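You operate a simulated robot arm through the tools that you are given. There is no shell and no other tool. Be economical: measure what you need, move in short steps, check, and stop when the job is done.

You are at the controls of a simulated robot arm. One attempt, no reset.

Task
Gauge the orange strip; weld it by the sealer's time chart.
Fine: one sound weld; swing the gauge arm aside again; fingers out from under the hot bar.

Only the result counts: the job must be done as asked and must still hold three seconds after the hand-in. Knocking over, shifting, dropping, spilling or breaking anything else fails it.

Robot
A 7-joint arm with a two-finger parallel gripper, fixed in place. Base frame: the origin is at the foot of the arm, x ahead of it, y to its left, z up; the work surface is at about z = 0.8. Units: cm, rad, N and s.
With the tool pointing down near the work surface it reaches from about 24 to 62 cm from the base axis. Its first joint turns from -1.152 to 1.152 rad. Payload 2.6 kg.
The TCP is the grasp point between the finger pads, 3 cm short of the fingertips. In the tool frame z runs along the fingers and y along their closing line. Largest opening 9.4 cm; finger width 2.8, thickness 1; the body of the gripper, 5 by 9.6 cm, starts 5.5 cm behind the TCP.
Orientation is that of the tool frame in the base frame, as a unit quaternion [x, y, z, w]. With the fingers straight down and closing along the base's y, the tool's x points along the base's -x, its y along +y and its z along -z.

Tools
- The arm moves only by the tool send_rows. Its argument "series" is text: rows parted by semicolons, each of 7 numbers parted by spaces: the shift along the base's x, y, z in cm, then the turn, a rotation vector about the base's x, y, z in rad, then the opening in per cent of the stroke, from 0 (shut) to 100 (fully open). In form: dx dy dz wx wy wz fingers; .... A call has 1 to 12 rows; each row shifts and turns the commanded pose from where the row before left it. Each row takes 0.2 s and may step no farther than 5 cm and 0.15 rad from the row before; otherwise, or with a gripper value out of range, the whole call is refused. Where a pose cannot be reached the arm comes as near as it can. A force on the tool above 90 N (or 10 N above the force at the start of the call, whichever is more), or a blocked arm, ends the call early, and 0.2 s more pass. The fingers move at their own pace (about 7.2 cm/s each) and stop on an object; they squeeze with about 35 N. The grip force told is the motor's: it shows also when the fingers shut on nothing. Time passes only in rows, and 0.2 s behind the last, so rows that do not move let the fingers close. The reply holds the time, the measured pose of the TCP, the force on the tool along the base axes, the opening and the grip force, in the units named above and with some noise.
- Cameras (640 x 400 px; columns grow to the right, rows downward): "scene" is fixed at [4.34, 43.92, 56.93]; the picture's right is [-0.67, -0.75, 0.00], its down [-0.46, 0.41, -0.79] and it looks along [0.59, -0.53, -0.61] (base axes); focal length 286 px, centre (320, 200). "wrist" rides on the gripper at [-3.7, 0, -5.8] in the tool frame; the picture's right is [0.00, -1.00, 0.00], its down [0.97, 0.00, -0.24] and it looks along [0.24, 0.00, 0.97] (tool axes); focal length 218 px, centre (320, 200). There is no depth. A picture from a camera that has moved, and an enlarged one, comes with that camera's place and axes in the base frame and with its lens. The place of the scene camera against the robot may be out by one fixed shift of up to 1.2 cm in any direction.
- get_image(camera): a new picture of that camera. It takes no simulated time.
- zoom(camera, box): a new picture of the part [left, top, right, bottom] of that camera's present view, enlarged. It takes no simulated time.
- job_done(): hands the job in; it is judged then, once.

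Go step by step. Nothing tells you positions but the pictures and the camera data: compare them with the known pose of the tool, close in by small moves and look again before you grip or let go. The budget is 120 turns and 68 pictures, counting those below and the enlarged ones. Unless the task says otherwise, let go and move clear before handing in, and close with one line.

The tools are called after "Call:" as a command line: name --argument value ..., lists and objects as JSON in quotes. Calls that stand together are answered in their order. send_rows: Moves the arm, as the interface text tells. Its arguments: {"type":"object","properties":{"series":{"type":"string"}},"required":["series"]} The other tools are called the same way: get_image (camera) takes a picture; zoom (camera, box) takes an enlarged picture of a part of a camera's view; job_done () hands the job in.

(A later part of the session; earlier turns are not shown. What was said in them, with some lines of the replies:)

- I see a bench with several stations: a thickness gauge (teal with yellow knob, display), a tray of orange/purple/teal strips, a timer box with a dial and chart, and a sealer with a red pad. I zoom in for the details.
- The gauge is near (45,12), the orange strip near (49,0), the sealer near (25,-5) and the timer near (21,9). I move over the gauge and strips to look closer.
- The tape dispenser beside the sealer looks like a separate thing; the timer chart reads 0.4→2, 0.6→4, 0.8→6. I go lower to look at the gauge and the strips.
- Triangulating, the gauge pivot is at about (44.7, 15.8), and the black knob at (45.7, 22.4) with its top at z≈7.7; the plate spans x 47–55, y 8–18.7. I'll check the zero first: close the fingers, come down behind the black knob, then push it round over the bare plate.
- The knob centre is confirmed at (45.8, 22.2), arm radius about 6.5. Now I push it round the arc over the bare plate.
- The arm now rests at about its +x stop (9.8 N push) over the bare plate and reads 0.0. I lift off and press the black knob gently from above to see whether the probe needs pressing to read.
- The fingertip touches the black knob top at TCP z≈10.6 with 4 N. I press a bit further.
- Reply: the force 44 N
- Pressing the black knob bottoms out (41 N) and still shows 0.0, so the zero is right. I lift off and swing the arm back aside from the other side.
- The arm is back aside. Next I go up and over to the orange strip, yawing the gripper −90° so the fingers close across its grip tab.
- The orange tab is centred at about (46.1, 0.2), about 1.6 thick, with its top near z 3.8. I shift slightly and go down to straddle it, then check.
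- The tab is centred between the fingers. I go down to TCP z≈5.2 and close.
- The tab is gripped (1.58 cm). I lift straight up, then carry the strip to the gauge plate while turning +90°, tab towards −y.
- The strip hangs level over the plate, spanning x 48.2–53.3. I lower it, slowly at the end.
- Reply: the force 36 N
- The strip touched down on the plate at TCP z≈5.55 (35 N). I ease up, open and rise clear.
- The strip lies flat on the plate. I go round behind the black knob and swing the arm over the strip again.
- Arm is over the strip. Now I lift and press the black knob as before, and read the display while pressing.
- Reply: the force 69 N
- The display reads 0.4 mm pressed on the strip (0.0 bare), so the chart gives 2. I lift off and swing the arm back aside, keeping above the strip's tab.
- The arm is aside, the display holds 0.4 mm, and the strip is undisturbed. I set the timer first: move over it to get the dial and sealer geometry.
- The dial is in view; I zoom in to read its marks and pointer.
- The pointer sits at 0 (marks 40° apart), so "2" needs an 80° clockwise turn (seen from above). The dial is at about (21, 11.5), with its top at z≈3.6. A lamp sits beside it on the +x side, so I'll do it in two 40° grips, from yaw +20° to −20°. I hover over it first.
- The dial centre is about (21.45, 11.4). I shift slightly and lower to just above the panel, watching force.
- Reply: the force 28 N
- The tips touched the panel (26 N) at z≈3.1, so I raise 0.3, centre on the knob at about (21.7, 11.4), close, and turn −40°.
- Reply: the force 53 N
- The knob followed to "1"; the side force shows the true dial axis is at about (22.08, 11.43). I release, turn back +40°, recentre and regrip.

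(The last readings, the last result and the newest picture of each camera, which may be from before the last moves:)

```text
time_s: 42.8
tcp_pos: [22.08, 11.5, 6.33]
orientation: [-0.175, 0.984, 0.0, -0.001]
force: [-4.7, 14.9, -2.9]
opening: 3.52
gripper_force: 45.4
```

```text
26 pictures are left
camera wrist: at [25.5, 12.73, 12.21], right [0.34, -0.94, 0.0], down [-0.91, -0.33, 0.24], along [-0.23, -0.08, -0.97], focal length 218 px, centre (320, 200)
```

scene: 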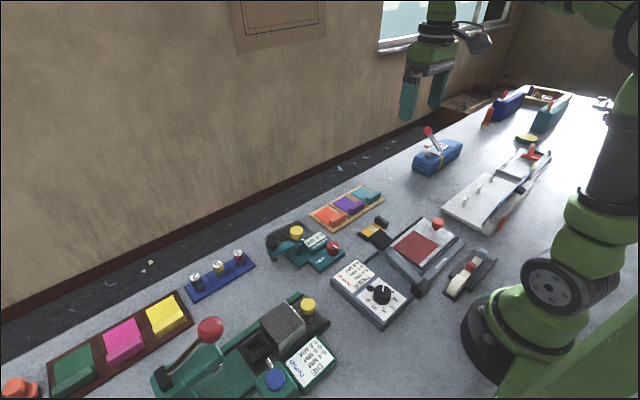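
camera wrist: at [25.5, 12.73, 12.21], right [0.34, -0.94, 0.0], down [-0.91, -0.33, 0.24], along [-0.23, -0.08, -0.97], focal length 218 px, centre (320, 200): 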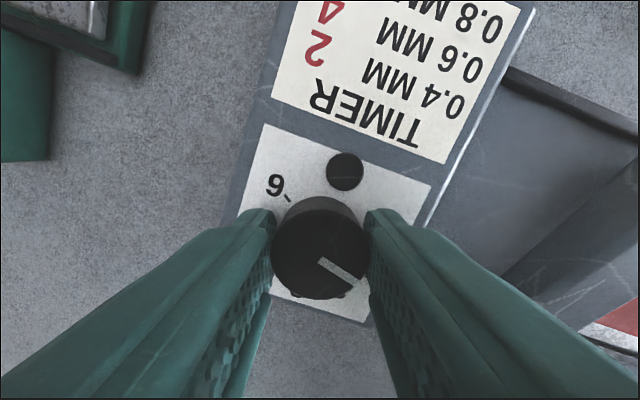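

The pointer is now on "1". Turning another −40°.

Call:
send_rows --series "0 0 0 0 0 -0.1 20;0 0 0 0 0 -0.1 20;0 0 0 0 0 -0.1 20;0 0 0 0 0 -0.1 20;0 0 0 0 0 -0.1 20;0 0 0 0 0 -0.1 20;0 0 0 0 0 -0.098 20;0 0 0 0 0 0 20"

Call:
send_rows --series "0 0 0 0 0 0 60;0 0 0 0 0 0 60;0 0 3 0 0 0.1 60;0.8 -0.5 4 0 0 0.1 60;0.8 -0.5 4 0 0 0.149 60;2 -2 0 0 0 0 60;2 -2 0 0 0 0 60;0 0 0 0 0 0 60"

Call:
get_image --camera "wrist"

Call:
zoom --camera "scene" --box '[340, 255, 410, 325]'

```text
time_s: 44.6
tcp_pos: [22.05, 11.46, 6.32]
orientation: [0.175, 0.985, 0.001, 0.0]
force: [-15.1, 7.8, 27.7]
opening: 3.54
gripper_force: 45.4
```

```text
time_s: 46.4
tcp_pos: [27.62, 6.45, 17.32]
orientation: [-0.001, 1.0, 0.0, -0.001]
force: [0.7, -0.4, 0.1]
opening: 5.62
gripper_force: 0.2
```

```text
25 pictures are left
camera wrist: at [31.32, 6.31, 23.21], right [0.0, -1.0, 0.0], down [-0.97, 0.0, 0.24], along [-0.24, 0.0, -0.97], focal length 218 px, centre (320, 200)
```

wrist: 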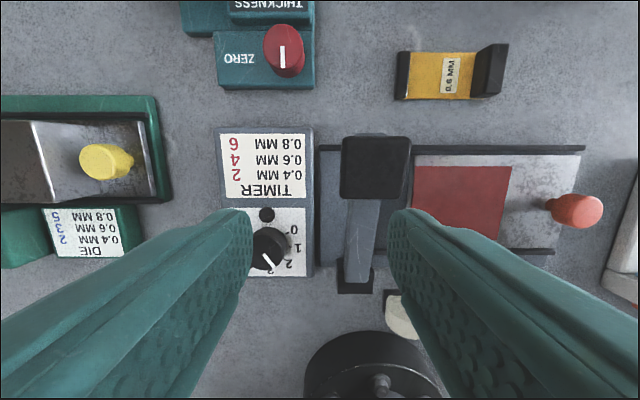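

```text
5.71 times, centred on (375, 290) of scene
camera zoom: at [4.35, 43.92, 56.93], right [-0.67, -0.75, 0.0], down [-0.46, 0.41, -0.79], along [0.59, -0.53, -0.61], focal length 1635 px, centre (6, -314)
```

zoom: 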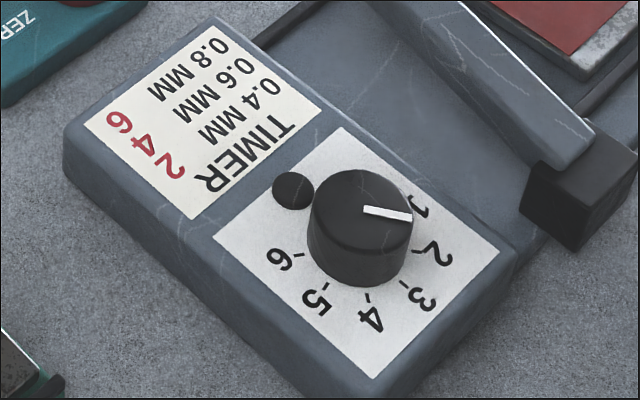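

The dial points at 2. The sealer's pad spans x≈22–29.5, y≈−12.3 to −2.8, its bar is around y≈3, and the orange slide knob is near (26, −15.6). The strip can keep its present orientation (tab −y); I fetch it from the gauge.

Call:
send_rows --series "4.6 1 0 0 0 0 40;4.6 1 0 0 0 0 40;4.6 1 0 0 0 0 40;4.6 1 0 0 0 0 40;4.6 0.9 0 0 0 0 40;0 0 -4 0 0 0 40;0 0 -4 0 0 0 40;0 0 -1.5 0 0 0 40;0 0 0 0 0 0 40"

Call:
get_image --camera "wrist"

```text
time_s: 48.4
tcp_pos: [50.77, 11.38, 7.75]
orientation: [0.0, 1.0, -0.001, 0.0]
force: [0.6, 0.5, 0.7]
opening: 3.74
gripper_force: 0.0
```

```text
23 pictures are left
camera wrist: at [54.41, 11.31, 13.65], right [0.0, -1.0, 0.0], down [-0.97, 0.0, 0.24], along [-0.24, 0.0, -0.97], focal length 218 px, centre (320, 200)
```

wrist: 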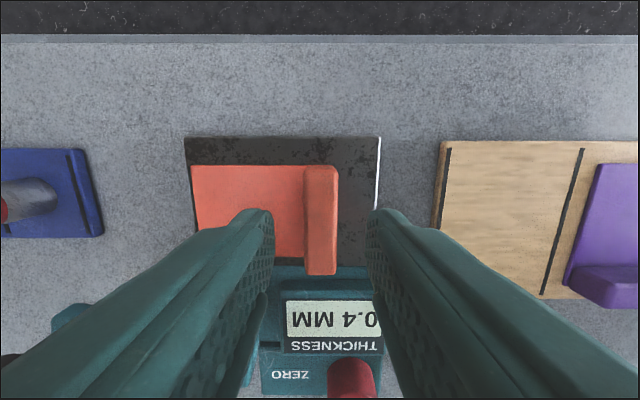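

The tab is centred between the fingers. I go down and grip, then lift straight up.

Call:
send_rows --series "0 0 -1.2 0 0 0 40;0 0 -0.9 0 0 0 40;0 0 0 0 0 0 0;0 0 0 0 0 0 0;0 0 0 0 0 0 0;0 0 2 0 0 0 0;0 0 4 0 0 0 0;0 0 5 0 0 0 0;0 0 0 0 0 0 0"

```text
time_s: 50.4
tcp_pos: [50.6, 11.3, 16.72]
orientation: [0.0, 1.0, -0.001, 0.001]
force: [0.4, -0.6, -0.3]
opening: 1.61
gripper_force: 34.7
```

Strip held. I carry it high to above the sealer pad.

Call:
send_rows --series "-2.5 -4 0 0 0 0 0;-2.5 -4 0 0 0 0 0;-2.5 -4 0 0 0 0 0;-3.5 -3.3 0 0 0 0 0;-3.5 -3.3 0 0 0 0 0;-3.5 -3.3 0 0 0 0 0;-3.5 0 0 0 0 0 0;-3.4 0 0 0 0 0 0;0 0 0 0 0 0 0;0 0 0 0 0 0 0"

Call:
get_image --camera "wrist"

Call:
zoom --camera "scene" --box '[360, 190, 520, 310]'

```text
time_s: 52.6
tcp_pos: [25.86, -10.55, 16.65]
orientation: [-0.001, 1.0, 0.0, 0.0]
force: [-0.1, -0.1, 0.1]
opening: 1.59
gripper_force: 34.9
```

```text
22 pictures are left
camera wrist: at [29.44, -10.59, 22.48], right [0.0, -1.0, 0.0], down [-0.97, 0.0, 0.24], along [-0.24, 0.0, -0.97], focal length 218 px, centre (320, 200)
```

wrist: 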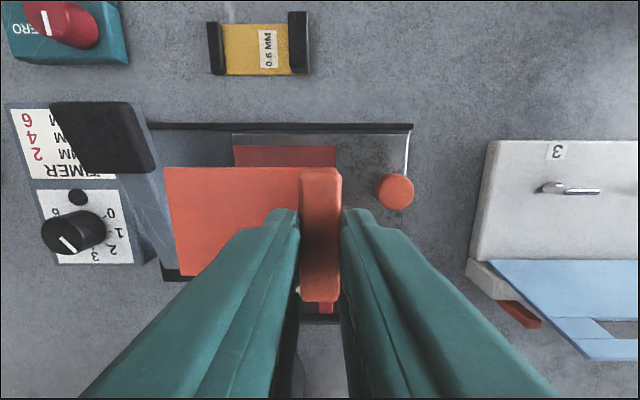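

```text
3.33 times, centred on (440, 250) of scene
camera zoom: at [4.34, 43.92, 56.93], right [-0.67, -0.75, 0.0], down [-0.46, 0.41, -0.79], along [0.59, -0.53, -0.61], focal length 954 px, centre (-80, 33)
```

zoom: 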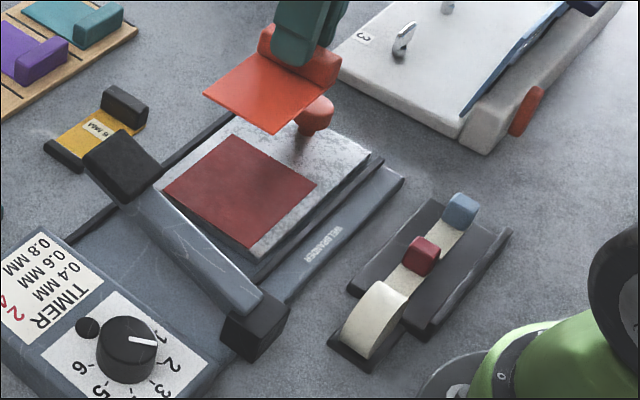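

The strip is well aligned over the pad. I lower it.

Call:
send_rows --series "0 0 -4 0 0 0 0;0 0 -3 0 0 0 0;0 0 -0.8 0 0 0 0;0 0 0 0 0 0 0"

Call:
zoom --camera "scene" --box '[390, 200, 490, 280]'

```text
time_s: 53.6
tcp_pos: [25.76, -10.46, 8.89]
orientation: [-0.001, 1.0, 0.0, 0.0]
force: [-0.4, -0.4, -0.9]
opening: 1.59
gripper_force: 34.9
```

```text
5.00 times, centred on (440, 240) of scene
camera zoom: at [4.34, 43.92, 56.93], right [-0.67, -0.75, 0.0], down [-0.46, 0.41, -0.79], along [0.59, -0.53, -0.61], focal length 1431 px, centre (-280, 0)
```

zoom: 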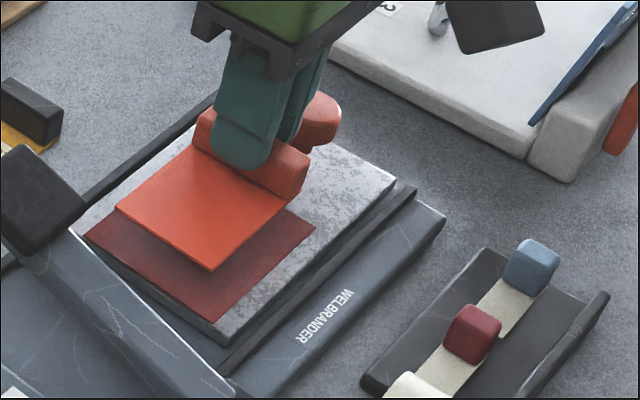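

Call:
send_rows --series "0 0 -0.5 0 0 0 0;0 0 -0.4 0 0 0 0;0 0 -0.3 0 0 0 0;0 0 0 0 0 0 0"

```text
time_s: 54.6
tcp_pos: [25.8, -10.53, 7.71]
orientation: [-0.001, 1.0, 0.001, -0.001]
force: [0.4, 0.2, -0.3]
opening: 1.6
gripper_force: 34.7
```

Call:
send_rows --series "0 0 -0.3 0 0 0 0;0 0 -0.2 0 0 0 0;0 0 -0.2 0 0 0 0;0 0 0 0 0 0 0"

```text
time_s: 55.6
tcp_pos: [25.76, -10.51, 6.99]
orientation: [-0.001, 1.0, 0.0, 0.001]
force: [0.5, 0.0, 0.5]
opening: 1.57
gripper_force: 35.2
```

Call:
send_rows --series "0 0 -0.2 0 0 0 0;0 0 -0.2 0 0 0 0;0 0 0 0 0 0 0"

Call:
zoom --camera "scene" --box '[390, 200, 490, 280]'

```text
time_s: 56.4
tcp_pos: [25.73, -10.62, 6.6]
orientation: [-0.001, 1.0, 0.0, 0.0]
force: [0.2, -0.2, 0.0]
opening: 1.58
gripper_force: 35.0
```

```text
5.00 times, centred on (440, 240) of scene
camera zoom: at [4.34, 43.92, 56.93], right [-0.67, -0.75, 0.0], down [-0.46, 0.41, -0.79], along [0.59, -0.53, -0.61], focal length 1431 px, centre (-280, 0)
```

zoom: 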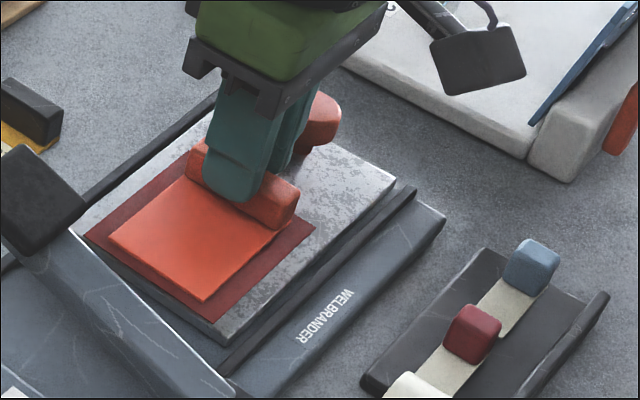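

Call:
send_rows --series "0 0 -0.2 0 0 0 0;0 0 -0.1 0 0 0 0;0 0 0 0 0 0 0"

```text
time_s: 57.2
tcp_pos: [25.79, -10.63, 6.5]
orientation: [-0.001, 1.0, 0.0, 0.001]
force: [-7.1, 1.7, 40.2]
opening: 1.6
gripper_force: 34.9
```

The strip rests on the pad. I ease up, release, rise and check it, then go behind the orange knob.

Call:
send_rows --series "0 0 0.3 0 0 0 0;0 0 0 0 0 0 40;0 0 0 0 0 0 40;0 0 4 0 0 0 40;0 0 4 0 0 0 0;0 -4 0 0 0 0 0;0 -3.5 0 0 0 0 0;0 -3 0 0 0 0 0;0 0 0 0 0 0 0"

Call:
get_image --camera "wrist"

Call:
zoom --camera "scene" --box '[380, 200, 500, 290]'

```text
time_s: 59.2
tcp_pos: [25.85, -21.13, 14.71]
orientation: [0.0, 1.0, -0.001, 0.0]
force: [0.3, -1.2, -0.7]
opening: 0.02
gripper_force: 32.9
```

```text
18 pictures are left
camera wrist: at [29.52, -21.29, 20.53], right [0.0, -1.0, 0.0], down [-0.97, 0.0, 0.24], along [-0.24, 0.0, -0.97], focal length 218 px, centre (320, 200)
```

wrist: 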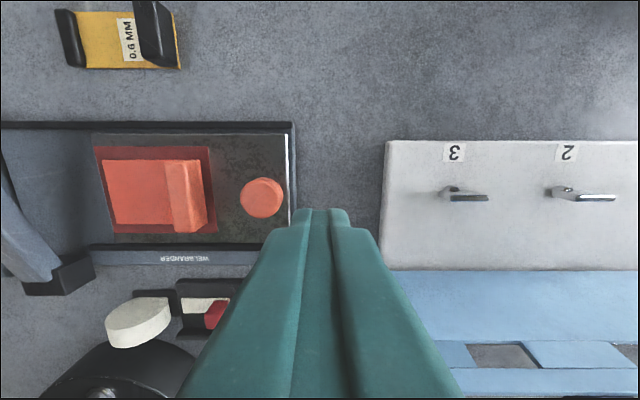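

```text
4.44 times, centred on (440, 245) of scene
camera zoom: at [4.35, 43.92, 56.93], right [-0.67, -0.75, 0.0], down [-0.46, 0.41, -0.79], along [0.59, -0.53, -0.61], focal length 1272 px, centre (-213, 0)
```

zoom: 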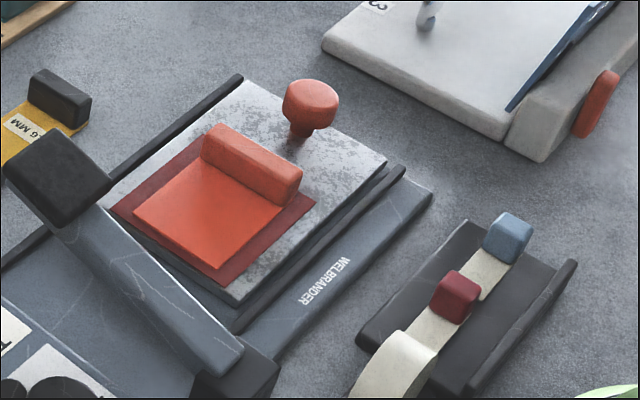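

The strip lies centred on the pad. The knob is at (25.8, −17.0); I drop the closed fingers behind it and push the tray +y.

Call:
send_rows --series "0 0 -4 0 0 0 0;0 0 -4.2 0 0 0 0;0 1.5 0 0 0 0 0;0 0.8 0 0 0 0 0;0 0.8 0 0 0 0 0;0 0.8 0 0 0 0 0;0 0.8 0 0 0 0 0;0 0.8 0 0 0 0 0;0 0 0 0 0 0 0"

Call:
zoom --camera "scene" --box '[360, 190, 500, 290]'

```text
time_s: 61.2
tcp_pos: [25.81, -15.52, 6.51]
orientation: [-0.001, 1.0, 0.0, 0.0]
force: [0.5, -0.7, 0.0]
opening: 0.0
gripper_force: 32.5
```

```text
4.00 times, centred on (430, 240) of scene
camera zoom: at [4.34, 43.92, 56.93], right [-0.67, -0.75, 0.0], down [-0.46, 0.41, -0.79], along [0.59, -0.53, -0.61], focal length 1145 px, centre (-120, 40)
```

zoom: 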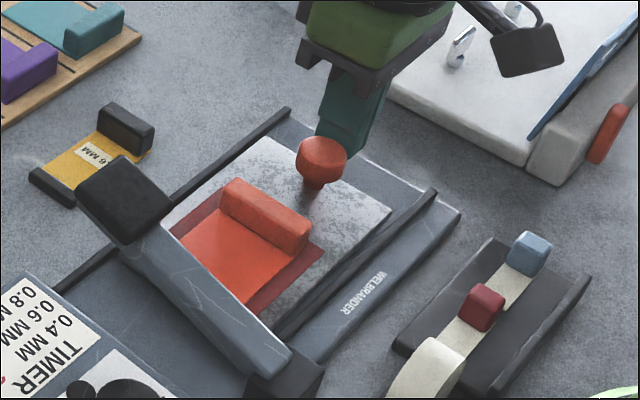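

The tray slides freely under the bar with the strip on it. I continue gently to its stop.

Call:
send_rows --series "0 0.6 0 0 0 0 0;0 0.6 0 0 0 0 0;0 0.6 0 0 0 0 0;0 0.6 0 0 0 0 0;0 0.6 0 0 0 0 0;0 0.6 0 0 0 0 0;0 0.6 0 0 0 0 0;0 0 0 0 0 0 0"

Call:
zoom --camera "scene" --box '[340, 190, 480, 290]'

```text
time_s: 63.0
tcp_pos: [25.8, -11.62, 6.53]
orientation: [0.001, 1.0, -0.003, 0.002]
force: [-3.5, -31.4, -2.8]
opening: 0.0
gripper_force: 32.6
```

```text
4.00 times, centred on (410, 240) of scene
camera zoom: at [4.35, 43.92, 56.93], right [-0.67, -0.75, 0.0], down [-0.46, 0.41, -0.79], along [0.59, -0.53, -0.61], focal length 1145 px, centre (-40, 40)
```

zoom: 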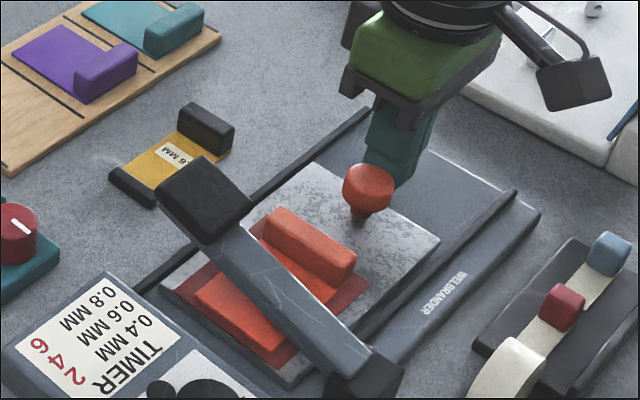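

The tray is at its stop (31 N); the sheet lies under the bar with the tab clear. I back off, rise, and go above the black bar handle at about (30, 2.6).

Call:
send_rows --series "0 -1 0 0 0 0 0;0 0 4 0 0 0 0;0 0 4 0 0 0 0;1 4 0 0 0 0 0;1.2 4 0 0 0 0 0;1 4 0 0 0 0 0;1 3.2 0 0 0 0 0;0 0 0 0 0 0 0"

Call:
get_image --camera "wrist"

Call:
zoom --camera "scene" --box '[340, 190, 480, 290]'

```text
time_s: 64.8
tcp_pos: [30.09, 2.85, 14.53]
orientation: [-0.001, 1.0, 0.0, 0.0]
force: [0.1, 0.0, -0.8]
opening: 0.0
gripper_force: 33.1
```

```text
14 pictures are left
camera wrist: at [33.76, 2.77, 20.32], right [0.0, -1.0, 0.0], down [-0.97, 0.0, 0.24], along [-0.24, 0.0, -0.97], focal length 218 px, centre (320, 200)
```

wrist: 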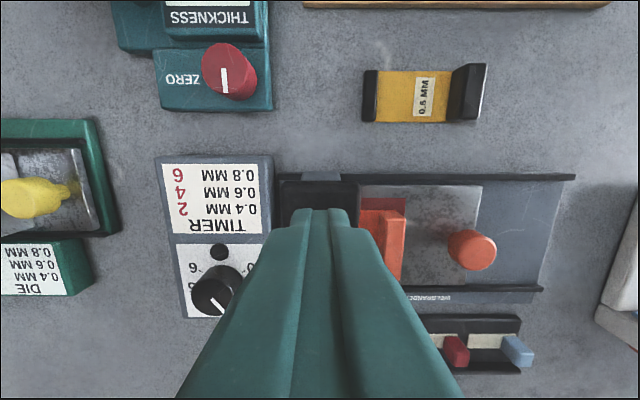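

```text
4.00 times, centred on (410, 240) of scene
camera zoom: at [4.34, 43.92, 56.93], right [-0.67, -0.75, 0.0], down [-0.46, 0.41, -0.79], along [0.59, -0.53, -0.61], focal length 1145 px, centre (-40, 40)
```

zoom: 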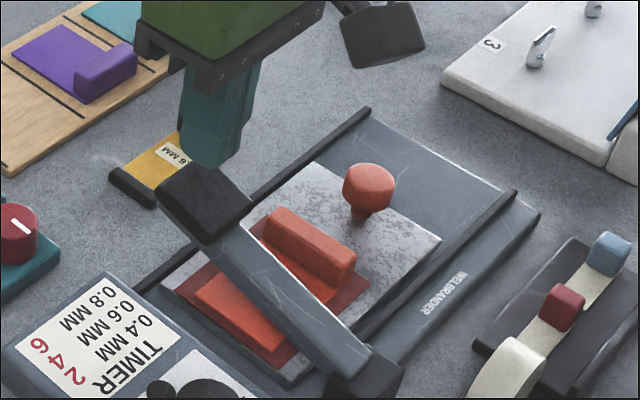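

The fingers are above the handle (centre about x 30, y 2.8). I press it part-way first to feel the resistance.

Call:
send_rows --series "0.3 0 -1.5 0 0 0 0;0 0 -1 0 0 0 0;0 0 -0.8 0 0 0 0;0 0 -0.8 0 0 0 0;0 0 -0.6 0 0 0 0"

Call:
zoom --camera "scene" --box '[340, 190, 480, 320]'

```text
time_s: 66.0
tcp_pos: [30.3, 2.77, 9.77]
orientation: [-0.001, 1.0, 0.0, 0.0]
force: [1.1, -0.1, 2.2]
opening: 0.0
gripper_force: 32.8
```

```text
3.08 times, centred on (410, 255) of scene
camera zoom: at [4.34, 43.92, 56.93], right [-0.67, -0.75, 0.0], down [-0.46, 0.41, -0.79], along [0.59, -0.53, -0.61], focal length 880 px, centre (43, 31)
```

zoom: 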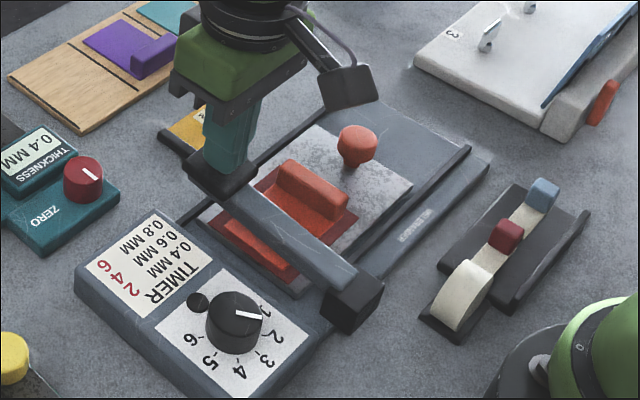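

The handle goes down easily; the lamp is still dark. I keep pressing to closure.

Call:
send_rows --series "0.1 0 -0.6 0 0 0 0;0.1 0 -0.6 0 0 0 0;0 0 -0.5 0 0 0 0"

Call:
zoom --camera "scene" --box '[340, 190, 480, 320]'

```text
time_s: 66.8
tcp_pos: [30.48, 2.81, 8.39]
orientation: [0.0, 1.0, 0.0, 0.002]
force: [-17.4, -8.5, 65.3]
opening: 0.01
gripper_force: 33.0
```

```text
3.08 times, centred on (410, 255) of scene
camera zoom: at [4.32, 43.92, 56.93], right [-0.67, -0.75, 0.0], down [-0.46, 0.41, -0.79], along [0.59, -0.53, -0.61], focal length 880 px, centre (43, 31)
```

zoom: 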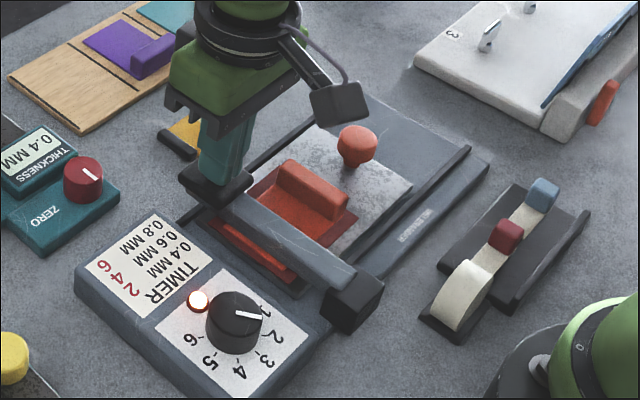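

The lamp is lit: the weld is timing. I hold still and watch for it to go out.

Call:
send_rows --series "0 0 0 0 0 0 0;0 0 0 0 0 0 0;0 0 0 0 0 0 0;0 0 0 0 0 0 0;0 0 0 0 0 0 0;0 0 0 0 0 0 0"

Call:
zoom --camera "scene" --box '[340, 230, 440, 320]'

```text
time_s: 68.2
tcp_pos: [30.63, 2.81, 8.27]
orientation: [0.0, 1.0, 0.0, 0.003]
force: [-16.7, -16.2, 76.3]
opening: 0.01
gripper_force: 33.5
```

```text
4.44 times, centred on (390, 275) of scene
camera zoom: at [4.32, 43.92, 56.93], right [-0.67, -0.75, 0.0], down [-0.46, 0.41, -0.79], along [0.59, -0.53, -0.61], focal length 1272 px, centre (9, -133)
```

zoom: 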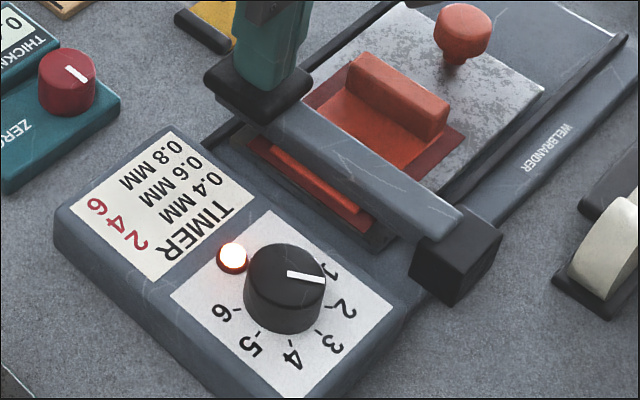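

Call:
send_rows --series "0 0 0 0 0 0 0"

Call:
zoom --camera "scene" --box '[340, 230, 440, 320]'

```text
time_s: 68.6
tcp_pos: [30.56, 2.86, 8.28]
orientation: [0.001, 1.0, 0.0, 0.004]
force: [-14.8, -17.5, 75.3]
opening: 0.01
gripper_force: 33.2
```

```text
4.44 times, centred on (390, 275) of scene
camera zoom: at [4.32, 43.92, 56.93], right [-0.67, -0.75, 0.0], down [-0.46, 0.41, -0.79], along [0.59, -0.53, -0.61], focal length 1272 px, centre (9, -133)
```

zoom: 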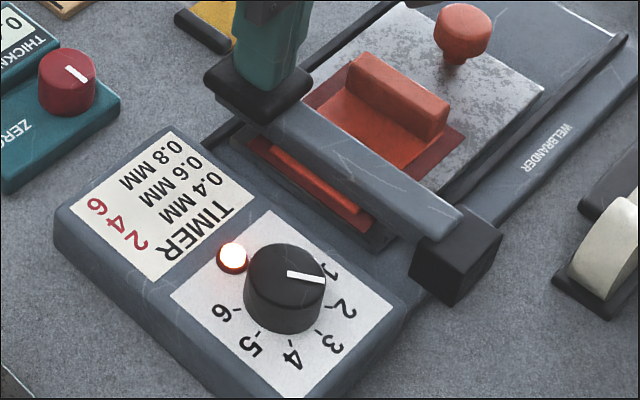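

Call:
send_rows --series "0 0 0 0 0 0 0"

Call:
zoom --camera "scene" --box '[340, 230, 440, 320]'

```text
time_s: 69.0
tcp_pos: [30.52, 2.86, 8.35]
orientation: [0.0, 1.0, 0.001, 0.003]
force: [-16.4, -19.2, 74.8]
opening: 0.0
gripper_force: 33.4
```

```text
4.44 times, centred on (390, 275) of scene
camera zoom: at [4.32, 43.92, 56.93], right [-0.67, -0.75, 0.0], down [-0.46, 0.41, -0.79], along [0.59, -0.53, -0.61], focal length 1272 px, centre (9, -133)
```

zoom: 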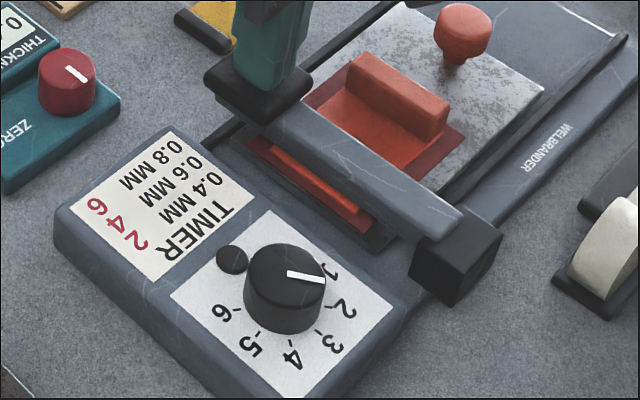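

The lamp has gone out after about 2 s: the weld is done. I lift straight off the handle.

Call:
send_rows --series "0 0 1 0 0 0 0;0 0 1.5 0 0 0 0;0 0 2 0 0 0 0;0 0 3 0 0 0 0;0 0 3 0 0 0 0;0 0 0 0 0 0 0;0 0 0 0 0 0 0"

Call:
zoom --camera "scene" --box '[340, 200, 480, 310]'

```text
time_s: 70.6
tcp_pos: [30.58, 2.94, 18.66]
orientation: [0.0, 1.0, 0.0, 0.0]
force: [1.1, -0.4, -0.1]
opening: 0.0
gripper_force: 33.2
```

```text
3.64 times, centred on (410, 255) of scene
camera zoom: at [4.34, 43.92, 56.93], right [-0.67, -0.75, 0.0], down [-0.46, 0.41, -0.79], along [0.59, -0.53, -0.61], focal length 1041 px, centre (-7, 0)
```

zoom: 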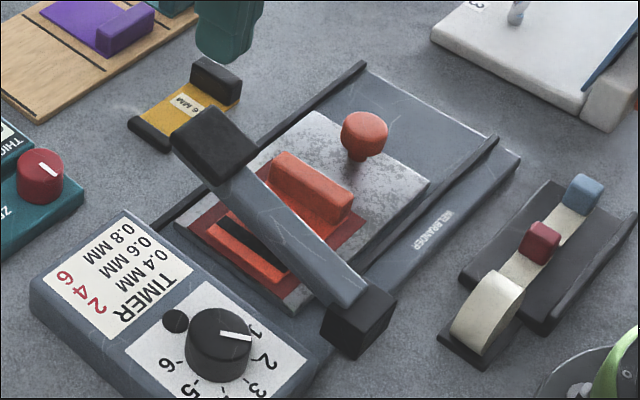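

The bar has sprung up and the strip shows a dark weld seam. I look closer at the seam and check the gauge arm.

Call:
send_rows --series "0 -4 1 0 0 0 30;0 -4 1 0 0 0 30;0 0 0 0 0 0 30"

Call:
get_image --camera "wrist"

Call:
zoom --camera "scene" --box '[370, 240, 430, 290]'

Call:
zoom --camera "scene" --box '[240, 180, 400, 280]'

```text
time_s: 71.4
tcp_pos: [30.5, -5.15, 20.47]
orientation: [-0.001, 1.0, -0.001, 0.0]
force: [0.5, 1.1, -0.1]
opening: 2.85
gripper_force: 0.1
```

```text
6 pictures are left
camera wrist: at [34.17, -5.31, 26.35], right [0.0, -1.0, 0.0], down [-0.97, 0.0, 0.24], along [-0.24, 0.0, -0.97], focal length 218 px, centre (320, 200)
```

wrist: 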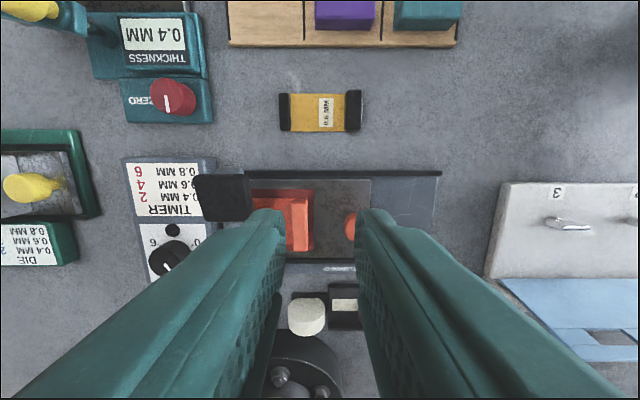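

```text
8.00 times, centred on (400, 265) of scene
camera zoom: at [4.35, 43.92, 56.93], right [-0.67, -0.75, 0.0], down [-0.46, 0.41, -0.79], along [0.59, -0.53, -0.61], focal length 2289 px, centre (-320, -320)
```

zoom: 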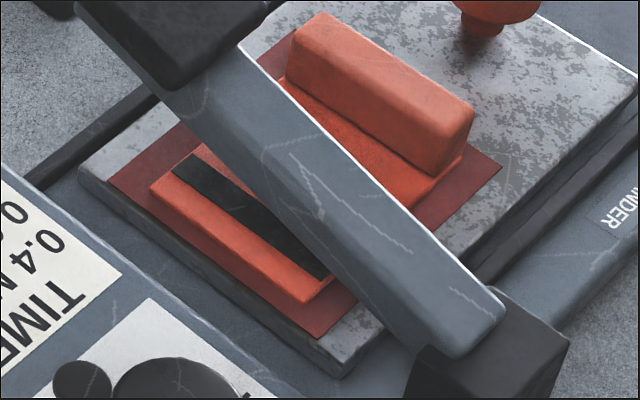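

```text
4.00 times, centred on (320, 230) of scene
camera zoom: at [4.35, 43.92, 56.93], right [-0.67, -0.75, 0.0], down [-0.46, 0.41, -0.79], along [0.59, -0.53, -0.61], focal length 1145 px, centre (320, 80)
```

zoom: 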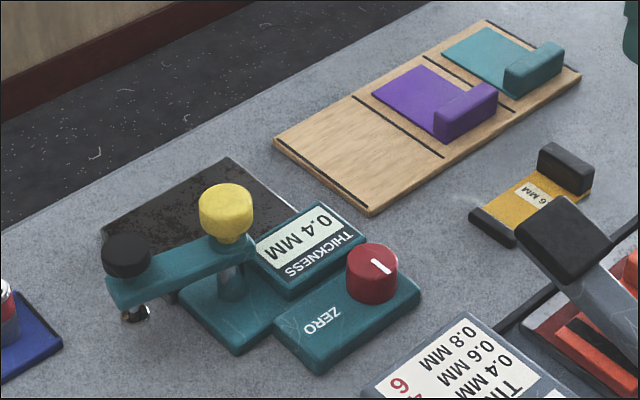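

The strip carries one seam, the timer lamp is out and the bar is up. The gauge arm is aside, its display still showing 0.4 mm, and the hand is clear. I hand the job in.

Call:
job_done

```text
The job is handed in.
```

I gauged the orange strip at 0.4 mm and welded it once at timer setting 2. The seam looks dark in the pictures, and I couldn't test whether it is sound. The gauge arm is swung aside and the fingers are clear of the hot bar; the strip is still on the sealer's tray, which is pushed in under the raised bar.
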